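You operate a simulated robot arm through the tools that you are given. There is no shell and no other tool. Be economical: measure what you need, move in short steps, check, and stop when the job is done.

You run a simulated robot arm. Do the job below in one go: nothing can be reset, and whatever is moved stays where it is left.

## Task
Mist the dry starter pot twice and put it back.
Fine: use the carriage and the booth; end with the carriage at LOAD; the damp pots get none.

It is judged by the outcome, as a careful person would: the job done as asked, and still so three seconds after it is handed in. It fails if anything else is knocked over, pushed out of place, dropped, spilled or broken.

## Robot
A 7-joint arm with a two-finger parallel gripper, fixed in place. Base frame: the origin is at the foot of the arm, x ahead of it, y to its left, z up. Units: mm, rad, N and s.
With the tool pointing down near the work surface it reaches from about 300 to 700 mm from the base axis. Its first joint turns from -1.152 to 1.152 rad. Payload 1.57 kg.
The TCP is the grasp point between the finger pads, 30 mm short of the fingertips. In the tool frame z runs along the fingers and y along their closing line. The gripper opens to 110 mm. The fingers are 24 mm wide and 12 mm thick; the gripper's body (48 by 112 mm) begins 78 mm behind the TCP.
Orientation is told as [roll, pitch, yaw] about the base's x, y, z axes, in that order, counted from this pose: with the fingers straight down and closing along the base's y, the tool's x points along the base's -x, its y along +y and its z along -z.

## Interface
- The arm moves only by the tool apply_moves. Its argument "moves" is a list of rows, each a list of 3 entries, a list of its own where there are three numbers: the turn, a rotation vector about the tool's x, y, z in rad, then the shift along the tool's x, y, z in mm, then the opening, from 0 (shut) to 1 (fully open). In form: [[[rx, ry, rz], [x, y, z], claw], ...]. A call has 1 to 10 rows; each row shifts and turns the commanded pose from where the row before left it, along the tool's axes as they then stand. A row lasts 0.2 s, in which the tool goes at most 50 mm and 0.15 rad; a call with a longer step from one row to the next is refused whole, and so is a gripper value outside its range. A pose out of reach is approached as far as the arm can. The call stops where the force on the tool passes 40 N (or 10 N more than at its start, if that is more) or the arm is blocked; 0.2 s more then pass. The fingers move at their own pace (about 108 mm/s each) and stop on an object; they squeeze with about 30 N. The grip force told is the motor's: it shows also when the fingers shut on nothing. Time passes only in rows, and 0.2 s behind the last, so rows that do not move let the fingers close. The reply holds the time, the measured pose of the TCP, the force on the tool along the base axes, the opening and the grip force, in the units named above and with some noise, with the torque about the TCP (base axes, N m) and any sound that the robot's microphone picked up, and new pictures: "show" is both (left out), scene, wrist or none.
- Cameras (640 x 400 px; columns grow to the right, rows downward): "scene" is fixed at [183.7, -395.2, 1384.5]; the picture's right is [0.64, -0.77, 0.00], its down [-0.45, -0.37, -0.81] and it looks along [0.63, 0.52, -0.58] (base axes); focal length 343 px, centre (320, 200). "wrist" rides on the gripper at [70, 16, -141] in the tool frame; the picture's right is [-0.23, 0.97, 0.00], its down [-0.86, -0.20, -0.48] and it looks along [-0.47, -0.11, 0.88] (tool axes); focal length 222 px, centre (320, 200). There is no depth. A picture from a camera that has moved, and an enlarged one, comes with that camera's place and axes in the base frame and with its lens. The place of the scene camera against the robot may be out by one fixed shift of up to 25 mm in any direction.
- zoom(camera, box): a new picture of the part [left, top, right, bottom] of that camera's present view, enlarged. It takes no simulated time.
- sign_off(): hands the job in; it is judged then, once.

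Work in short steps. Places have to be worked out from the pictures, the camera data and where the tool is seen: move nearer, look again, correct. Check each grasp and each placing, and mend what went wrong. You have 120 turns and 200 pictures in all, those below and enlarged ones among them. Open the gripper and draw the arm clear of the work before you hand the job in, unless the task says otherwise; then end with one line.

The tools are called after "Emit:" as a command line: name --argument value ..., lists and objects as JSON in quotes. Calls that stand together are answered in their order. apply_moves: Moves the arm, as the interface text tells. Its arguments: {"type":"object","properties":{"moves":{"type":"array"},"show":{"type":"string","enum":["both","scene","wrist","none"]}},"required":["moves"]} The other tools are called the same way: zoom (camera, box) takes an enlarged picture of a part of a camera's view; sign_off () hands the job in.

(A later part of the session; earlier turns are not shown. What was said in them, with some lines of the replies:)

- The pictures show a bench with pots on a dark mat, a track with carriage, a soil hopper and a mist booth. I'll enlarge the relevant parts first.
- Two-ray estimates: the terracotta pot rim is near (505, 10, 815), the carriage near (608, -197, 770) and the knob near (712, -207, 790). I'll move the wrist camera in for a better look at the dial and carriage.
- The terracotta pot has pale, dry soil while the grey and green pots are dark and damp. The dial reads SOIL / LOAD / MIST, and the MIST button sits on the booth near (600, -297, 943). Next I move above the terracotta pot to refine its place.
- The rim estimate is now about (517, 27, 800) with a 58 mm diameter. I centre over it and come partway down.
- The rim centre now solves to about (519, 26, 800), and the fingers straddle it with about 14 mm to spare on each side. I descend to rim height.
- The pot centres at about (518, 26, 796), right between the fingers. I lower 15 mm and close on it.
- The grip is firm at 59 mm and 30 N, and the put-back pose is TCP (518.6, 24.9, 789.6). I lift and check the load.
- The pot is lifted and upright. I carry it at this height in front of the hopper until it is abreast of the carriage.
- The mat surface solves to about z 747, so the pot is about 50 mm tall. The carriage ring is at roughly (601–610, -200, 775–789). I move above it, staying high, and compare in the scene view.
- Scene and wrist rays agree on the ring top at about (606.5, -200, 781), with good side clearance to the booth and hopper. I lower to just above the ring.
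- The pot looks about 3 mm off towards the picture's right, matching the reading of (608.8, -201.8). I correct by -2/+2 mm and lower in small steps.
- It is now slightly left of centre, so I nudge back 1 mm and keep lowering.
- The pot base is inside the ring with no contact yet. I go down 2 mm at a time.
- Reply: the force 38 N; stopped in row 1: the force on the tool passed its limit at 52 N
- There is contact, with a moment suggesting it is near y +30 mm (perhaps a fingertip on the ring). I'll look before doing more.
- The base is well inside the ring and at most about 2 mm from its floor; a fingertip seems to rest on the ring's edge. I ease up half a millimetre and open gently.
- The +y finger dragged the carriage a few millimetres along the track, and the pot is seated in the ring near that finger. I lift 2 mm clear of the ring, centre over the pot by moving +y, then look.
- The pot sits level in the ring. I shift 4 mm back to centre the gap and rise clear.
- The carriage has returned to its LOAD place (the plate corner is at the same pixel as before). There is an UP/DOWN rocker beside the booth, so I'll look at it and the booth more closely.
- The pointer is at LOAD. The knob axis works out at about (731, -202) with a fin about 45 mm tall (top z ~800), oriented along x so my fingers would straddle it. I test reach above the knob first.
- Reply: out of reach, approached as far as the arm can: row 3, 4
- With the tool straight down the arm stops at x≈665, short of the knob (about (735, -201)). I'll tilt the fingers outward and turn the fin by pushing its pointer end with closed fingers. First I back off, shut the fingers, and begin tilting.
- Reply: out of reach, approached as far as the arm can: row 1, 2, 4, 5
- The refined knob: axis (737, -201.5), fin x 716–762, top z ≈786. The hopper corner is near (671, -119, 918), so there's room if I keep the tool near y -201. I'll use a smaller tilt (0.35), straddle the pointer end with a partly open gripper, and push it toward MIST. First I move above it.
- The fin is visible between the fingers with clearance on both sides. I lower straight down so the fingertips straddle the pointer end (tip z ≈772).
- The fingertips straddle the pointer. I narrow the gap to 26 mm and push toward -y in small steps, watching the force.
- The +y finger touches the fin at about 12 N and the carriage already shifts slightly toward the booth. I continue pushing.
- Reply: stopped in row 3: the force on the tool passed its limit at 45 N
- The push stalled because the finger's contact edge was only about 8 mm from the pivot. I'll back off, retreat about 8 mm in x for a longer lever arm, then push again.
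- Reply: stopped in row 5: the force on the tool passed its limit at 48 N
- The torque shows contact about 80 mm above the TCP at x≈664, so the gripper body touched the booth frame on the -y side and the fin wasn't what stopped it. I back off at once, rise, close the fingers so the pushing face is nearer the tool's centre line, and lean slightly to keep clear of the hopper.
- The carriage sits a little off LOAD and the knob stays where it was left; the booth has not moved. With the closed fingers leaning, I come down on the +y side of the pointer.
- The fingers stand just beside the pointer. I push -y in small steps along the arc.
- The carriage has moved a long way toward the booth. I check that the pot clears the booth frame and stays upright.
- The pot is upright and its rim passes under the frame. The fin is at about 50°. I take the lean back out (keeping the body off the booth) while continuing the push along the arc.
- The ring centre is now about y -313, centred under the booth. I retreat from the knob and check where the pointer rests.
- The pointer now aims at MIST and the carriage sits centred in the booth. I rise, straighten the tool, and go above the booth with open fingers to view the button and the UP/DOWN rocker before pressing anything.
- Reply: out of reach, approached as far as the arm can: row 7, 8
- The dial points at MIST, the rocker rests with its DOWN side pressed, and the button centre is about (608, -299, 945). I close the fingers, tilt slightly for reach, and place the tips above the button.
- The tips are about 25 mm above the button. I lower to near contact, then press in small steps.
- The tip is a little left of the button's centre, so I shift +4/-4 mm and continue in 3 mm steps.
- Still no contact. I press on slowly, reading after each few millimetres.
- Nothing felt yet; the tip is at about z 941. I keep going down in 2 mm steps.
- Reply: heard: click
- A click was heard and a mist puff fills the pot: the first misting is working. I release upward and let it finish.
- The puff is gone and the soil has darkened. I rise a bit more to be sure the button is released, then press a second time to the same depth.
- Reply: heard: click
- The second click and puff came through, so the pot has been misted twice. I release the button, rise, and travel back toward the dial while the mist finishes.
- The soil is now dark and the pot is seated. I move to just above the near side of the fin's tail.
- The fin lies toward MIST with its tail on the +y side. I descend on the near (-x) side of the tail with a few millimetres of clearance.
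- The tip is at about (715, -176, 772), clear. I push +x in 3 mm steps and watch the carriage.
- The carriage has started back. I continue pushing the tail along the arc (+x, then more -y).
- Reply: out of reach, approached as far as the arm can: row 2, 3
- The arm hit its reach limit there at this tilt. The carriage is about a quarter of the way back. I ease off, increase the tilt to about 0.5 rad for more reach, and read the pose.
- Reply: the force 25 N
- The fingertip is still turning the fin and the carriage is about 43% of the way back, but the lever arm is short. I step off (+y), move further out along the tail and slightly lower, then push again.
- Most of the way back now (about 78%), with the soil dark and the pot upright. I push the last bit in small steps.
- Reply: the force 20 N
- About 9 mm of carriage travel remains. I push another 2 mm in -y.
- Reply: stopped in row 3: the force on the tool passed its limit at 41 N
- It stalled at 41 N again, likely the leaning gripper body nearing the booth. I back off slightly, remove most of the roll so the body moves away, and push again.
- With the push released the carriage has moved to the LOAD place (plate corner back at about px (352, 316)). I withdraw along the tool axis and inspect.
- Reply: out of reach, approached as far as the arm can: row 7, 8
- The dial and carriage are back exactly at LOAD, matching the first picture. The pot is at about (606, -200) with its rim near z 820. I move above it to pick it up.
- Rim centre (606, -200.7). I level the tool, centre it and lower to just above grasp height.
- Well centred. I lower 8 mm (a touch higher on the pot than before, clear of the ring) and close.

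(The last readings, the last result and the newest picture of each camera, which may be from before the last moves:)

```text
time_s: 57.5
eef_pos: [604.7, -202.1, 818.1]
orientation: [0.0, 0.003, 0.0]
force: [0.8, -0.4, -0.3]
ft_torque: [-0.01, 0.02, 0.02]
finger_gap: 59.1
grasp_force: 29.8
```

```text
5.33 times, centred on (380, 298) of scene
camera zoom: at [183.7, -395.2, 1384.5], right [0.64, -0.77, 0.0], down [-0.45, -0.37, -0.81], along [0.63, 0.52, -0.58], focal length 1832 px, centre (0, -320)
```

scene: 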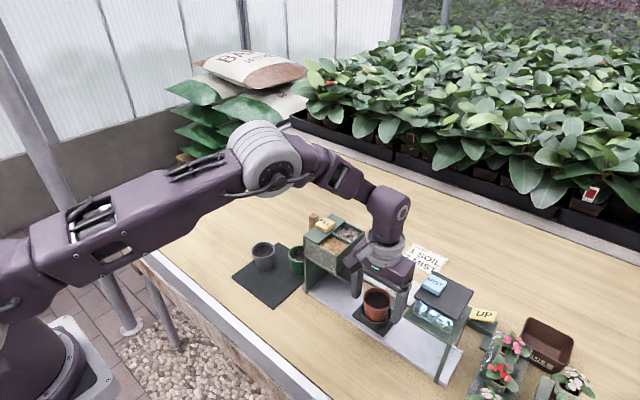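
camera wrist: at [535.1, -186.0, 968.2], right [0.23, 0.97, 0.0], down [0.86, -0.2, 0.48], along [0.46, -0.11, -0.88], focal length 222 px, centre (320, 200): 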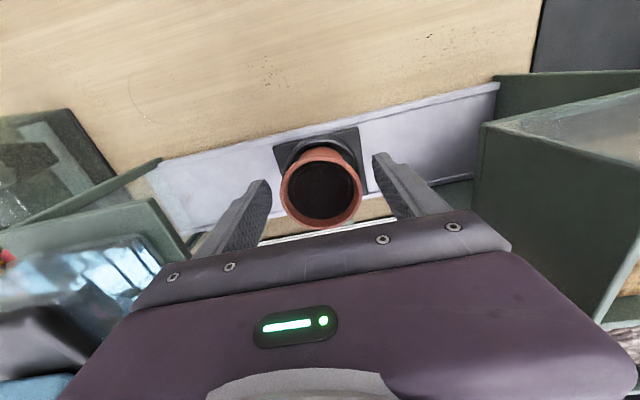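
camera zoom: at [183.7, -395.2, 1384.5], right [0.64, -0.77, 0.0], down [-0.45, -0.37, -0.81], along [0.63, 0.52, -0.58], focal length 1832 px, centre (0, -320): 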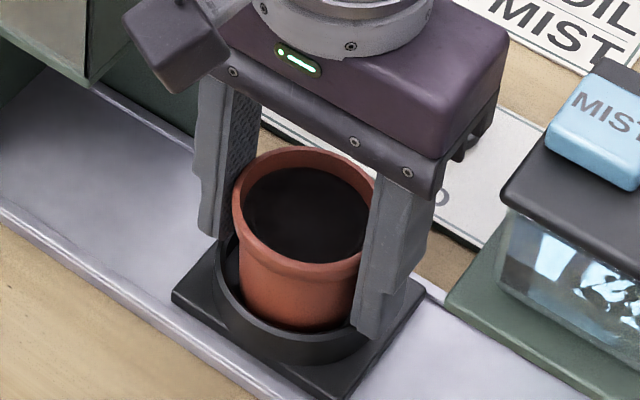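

Firm grip at 59 mm and 30 N. I lift straight up to travel height and then back in x, clear of the hopper.

Emit:
apply_moves --moves '[[[0, 0, 0], [0, 0, -15], 0.4], [[0, 0, 0], [0, 0, -25], 0.4], [[0, 0, 0], [0, 0, -35], 0.4], [[0, 0, 0], [20, 0, -30], 0.4], [[0, 0, 0], [35, 0, 0], 0.4], [[0, 0, 0], [35, 0, 0], 0.4], [[0, 0, 0], [10, 0, 0], 0.4], [[0, 0, 0], [0, 0, 0], 0.4]]'

Emit:
zoom --camera "scene" --box '[300, 230, 460, 340]'

```text
time_s: 59.3
eef_pos: [504.9, -200.7, 924.6]
orientation: [-0.003, 0.002, 0.002]
force: [0.7, -0.1, -0.6]
ft_torque: [0.0, -0.03, 0.01]
finger_gap: 59.0
grasp_force: 29.5
camera wrist: at [435.7, -185.6, 1066.9], right [0.23, 0.97, 0.0], down [0.86, -0.2, 0.48], along [0.46, -0.11, -0.88], focal length 222 px, centre (320, 200)
```

scene: 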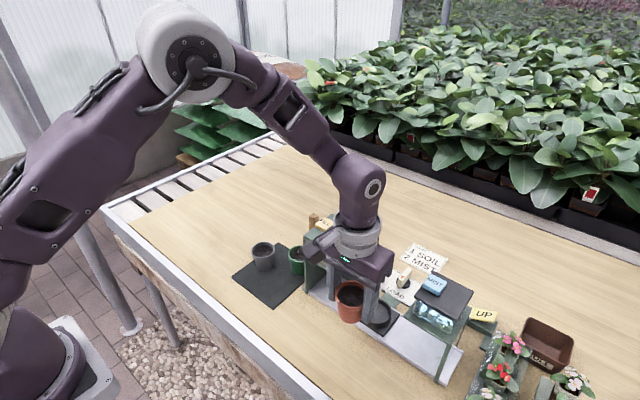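
wrist: 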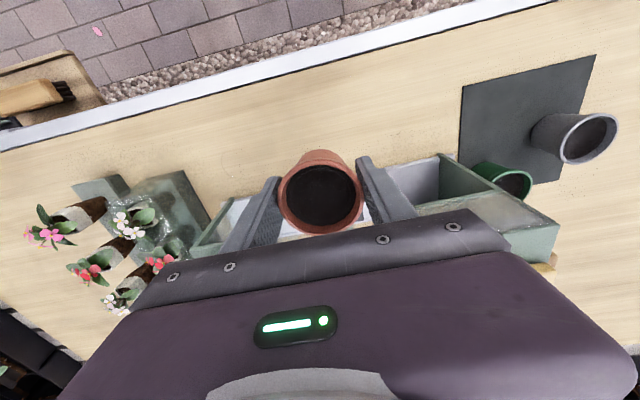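

```text
3.64 times, centred on (380, 285) of scene
camera zoom: at [183.7, -395.2, 1384.5], right [0.64, -0.77, 0.0], down [-0.45, -0.37, -0.81], along [0.63, 0.52, -0.58], focal length 1249 px, centre (102, -109)
```

zoom: 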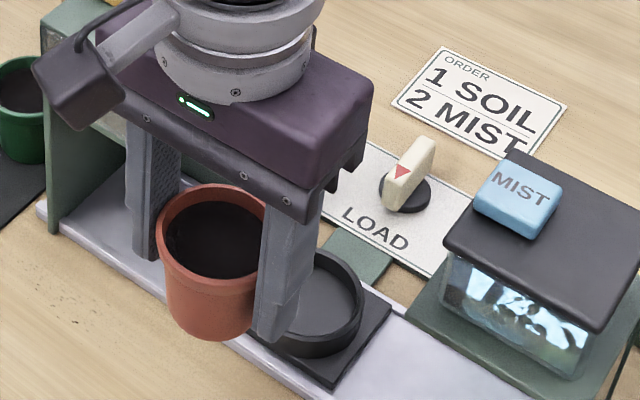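

The carriage stays at LOAD and the pot is held level. I carry it back in front of the hopper to above its place on the mat.

Emit:
apply_moves --moves '[[[0, 0, 0], [0, 28, 0], 0.4], [[0, 0, 0], [0, 38, 0], 0.4], [[0, 0, 0], [0, 38, 0], 0.4], [[0, 0, 0], [0, 38, 0], 0.4], [[0, 0, 0], [0, 38, 0], 0.4], [[0, 0, 0], [-6, 28, 0], 0.4], [[0, 0, 0], [-7, 17.6, 0], 0.4], [[0, 0, 0], [0, 0, 30], 0.4], [[0, 0, 0], [0, 0, 30], 0.4], [[0, 0, 0], [0, 0, 0], 0.4]]'

Emit:
zoom --camera "scene" --box '[220, 225, 320, 305]'

```text
time_s: 61.5
eef_pos: [518.7, 22.7, 861.9]
orientation: [-0.002, 0.002, 0.001]
force: [0.4, -0.6, -0.3]
ft_torque: [-0.02, -0.03, -0.02]
finger_gap: 59.0
grasp_force: 30.6
camera wrist: at [449.1, 38.1, 1004.0], right [0.23, 0.97, 0.0], down [0.86, -0.2, 0.48], along [0.46, -0.11, -0.88], focal length 222 px, centre (320, 200)
```

scene: 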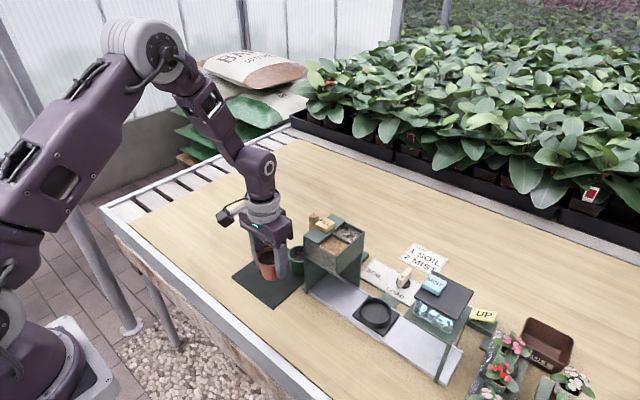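
wrist: 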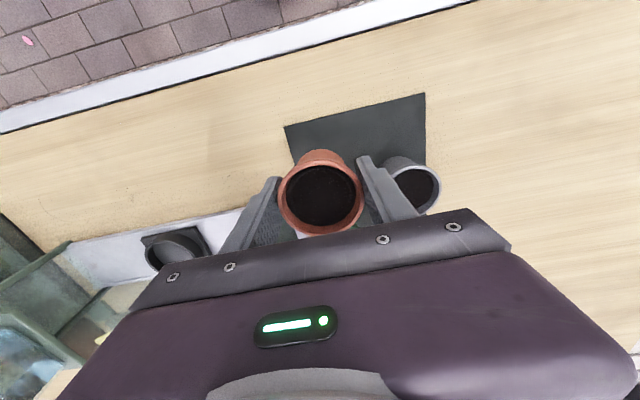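

```text
5.00 times, centred on (270, 265) of scene
camera zoom: at [183.7, -395.2, 1384.5], right [0.64, -0.77, 0.0], down [-0.45, -0.37, -0.81], along [0.63, 0.52, -0.58], focal length 1717 px, centre (570, -125)
```

zoom: 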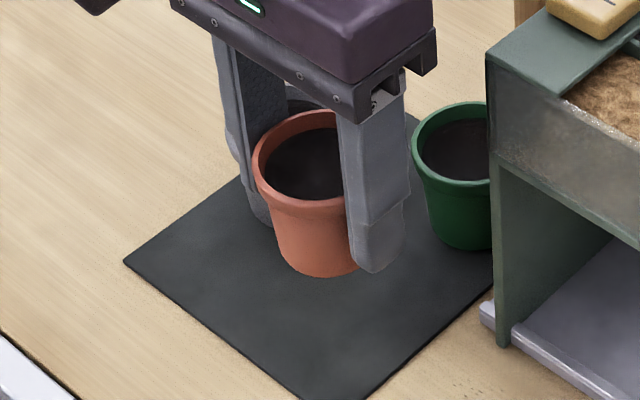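

Right above the original spot. I lower most of the way, then go by small steps until the base touches.

Emit:
apply_moves --moves '[[[0, 0, 0], [0, 1, 30], 0.4], [[0, 0, 0], [0, 0, 25], 0.4], [[0, 0, 0], [0, 0, 5], 0.4], [[0, 0, 0], [0, 0, 0], 0.4]]' --show "none"

Emit:
apply_moves --moves '[[[0, 0, 0], [0, 0, 2], 0.4], [[0, 0, 0], [0, 0, 1], 0.4], [[0, 0, 0], [0, 0, 0], 0.4]]' --show "none"

Emit:
zoom --camera "scene" --box '[220, 225, 320, 305]'

```text
time_s: 62.5
eef_pos: [518.0, 24.6, 801.9]
orientation: [-0.002, 0.001, 0.0]
force: [0.0, 0.6, -0.8]
ft_torque: [-0.01, -0.01, 0.03]
finger_gap: 58.7
grasp_force: 30.0
```

```text
time_s: 63.3
eef_pos: [518.3, 25.1, 799.1]
orientation: [-0.003, -0.001, 0.0]
force: [1.3, 1.4, 9.6]
ft_torque: [-0.08, -0.03, 0.05]
finger_gap: 59.2
grasp_force: 29.9
```

```text
5.00 times, centred on (270, 265) of scene
camera zoom: at [183.6, -395.2, 1384.5], right [0.64, -0.77, 0.0], down [-0.45, -0.37, -0.81], along [0.63, 0.52, -0.58], focal length 1717 px, centre (570, -125)
```

zoom: 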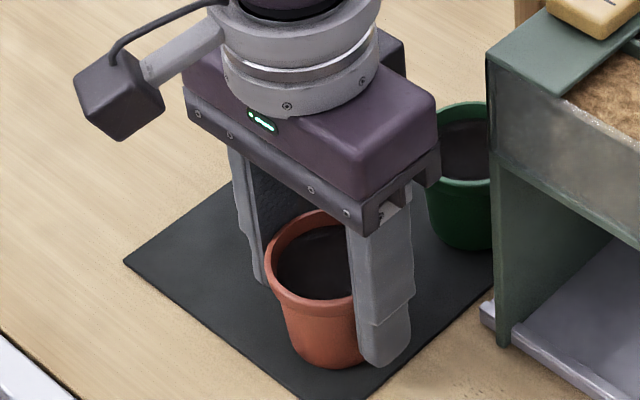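

The base has touched (about 10 N). The picture shows it about 3 mm off its former spot, so I lift 2 mm, shift by (-2, +2), set down again and release gently.

Emit:
apply_moves --moves '[[[0, 0, 0], [0, 0, -3], 0.4], [[0, 0, 0], [2, 2.2, 0], 0.4], [[0, 0, 0], [0, 0, 2.6], 0.4], [[0, 0, 0], [0, 0, 0], 0.4]]' --show "none"

Emit:
apply_moves --moves '[[[0, 0, 0], [0, 0, 0], 0.55], [[0, 0, 0], [0, 0, 0], 0.6], [[0, 0, 0], [0, 0, 0], 0.7], [[0, 0, 0], [0, 0, 0], 0.75], [[0, 0, 0], [0, 0, 0], 0.75]]' --show "wrist"

Emit:
zoom --camera "scene" --box '[220, 225, 320, 305]'

```text
time_s: 64.3
eef_pos: [514.0, 26.0, 798.2]
orientation: [-0.003, 0.003, 0.0]
force: [-0.4, 0.5, -2.3]
ft_torque: [-0.01, 0.01, -0.02]
finger_gap: 59.0
grasp_force: 30.3
```

```text
time_s: 65.5
eef_pos: [515.2, 26.3, 799.7]
orientation: [-0.002, 0.002, -0.001]
force: [-0.6, -0.4, 0.0]
ft_torque: [-0.01, 0.02, 0.02]
finger_gap: 82.4
grasp_force: 0.1
camera wrist: at [445.4, 42.1, 940.7], right [0.23, 0.97, 0.0], down [0.86, -0.2, 0.48], along [0.46, -0.11, -0.88], focal length 222 px, centre (320, 200)
```

wrist: 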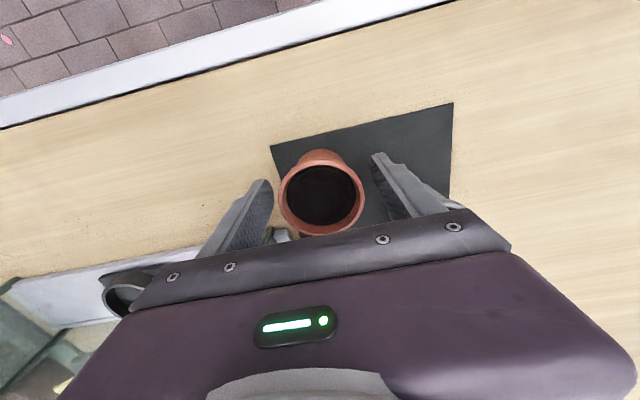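

```text
5.00 times, centred on (270, 265) of scene
camera zoom: at [183.7, -395.2, 1384.5], right [0.64, -0.77, 0.0], down [-0.45, -0.37, -0.81], along [0.63, 0.52, -0.58], focal length 1717 px, centre (570, -125)
```

zoom: 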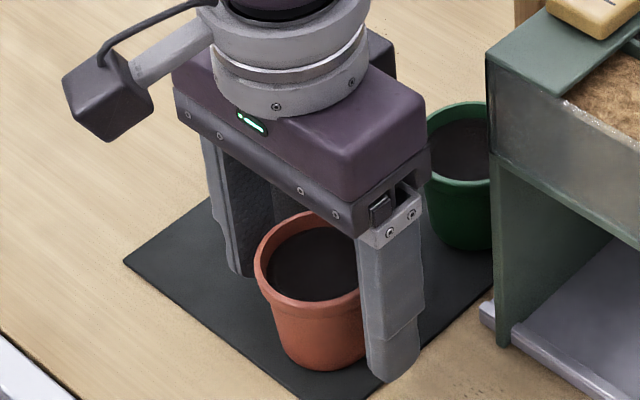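

The pot stands level at its original place (rim left edge back near the first picture's position) and is released. I rise straight up and clear, then check the whole scene.

Emit:
apply_moves --moves '[[[0, 0, 0], [0, 0, -20], 0.75], [[0, 0, 0], [0, 0, -40], 0.75], [[0, 0, 0], [0, 0, -45], 0.75], [[0, 0, 0], [30, 0, -40], 0.9], [[0, 0, 0], [35, 0, -35], 1], [[0, 0, 0], [35, 0, -35], 1], [[0, 0, 0], [25, 0, -30], 1], [[0, 0, 0], [0, 0, 0], 1]]'

Emit:
zoom --camera "scene" --box '[220, 220, 380, 320]'

Emit:
zoom --camera "scene" --box '[340, 230, 500, 330]'

```text
time_s: 67.3
eef_pos: [389.3, 26.6, 1046.3]
orientation: [-0.002, 0.003, 0.001]
force: [0.4, 0.4, -0.3]
ft_torque: [-0.02, 0.0, -0.02]
finger_gap: 109.9
grasp_force: 0.0
camera wrist: at [320.7, 42.4, 1187.7], right [0.23, 0.97, 0.0], down [0.86, -0.2, 0.48], along [0.46, -0.11, -0.88], focal length 222 px, centre (320, 200)
```

scene: 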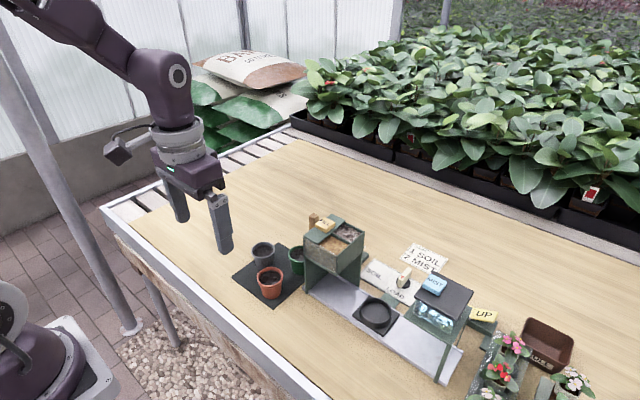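
wrist: 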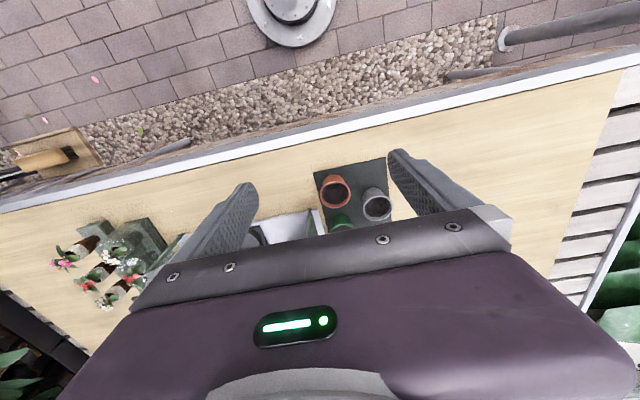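

```text
4.00 times, centred on (300, 270) of scene
camera zoom: at [183.7, -395.2, 1384.5], right [0.64, -0.77, 0.0], down [-0.45, -0.37, -0.81], along [0.63, 0.52, -0.58], focal length 1374 px, centre (400, -80)
```

zoom: 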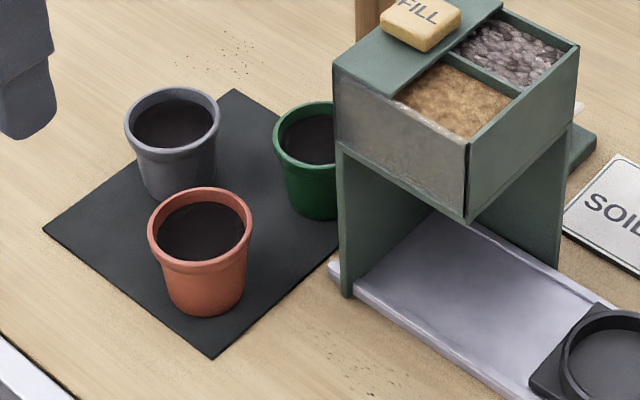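

```text
4.00 times, centred on (420, 280) of scene
camera zoom: at [183.7, -395.2, 1384.5], right [0.64, -0.77, 0.0], down [-0.45, -0.37, -0.81], along [0.63, 0.52, -0.58], focal length 1374 px, centre (-80, -120)
```

zoom: 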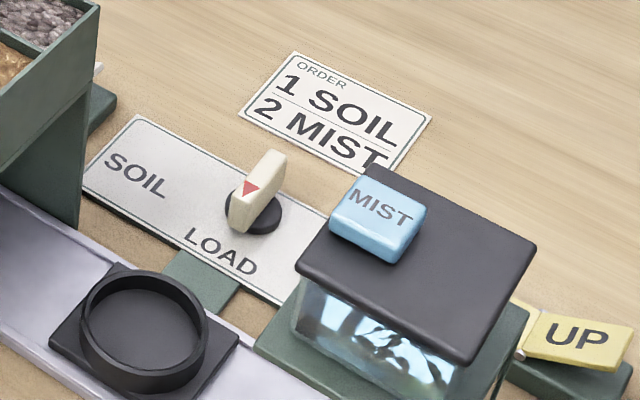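

Everything matches the start: the pot is back on its spot with dark, moist soil, the other pots are untouched, and the carriage and dial are at LOAD. The gripper is open and clear, so I hand the job in.

Emit:
sign_off

```text
The job is handed in.
```

I misted the dry terracotta pot twice in the booth and put it back on its spot on the mat; the carriage is at LOAD and the damp pots got none. While turning the dial, the gripper body bumped the booth frame, but the pictures show the booth did not move.
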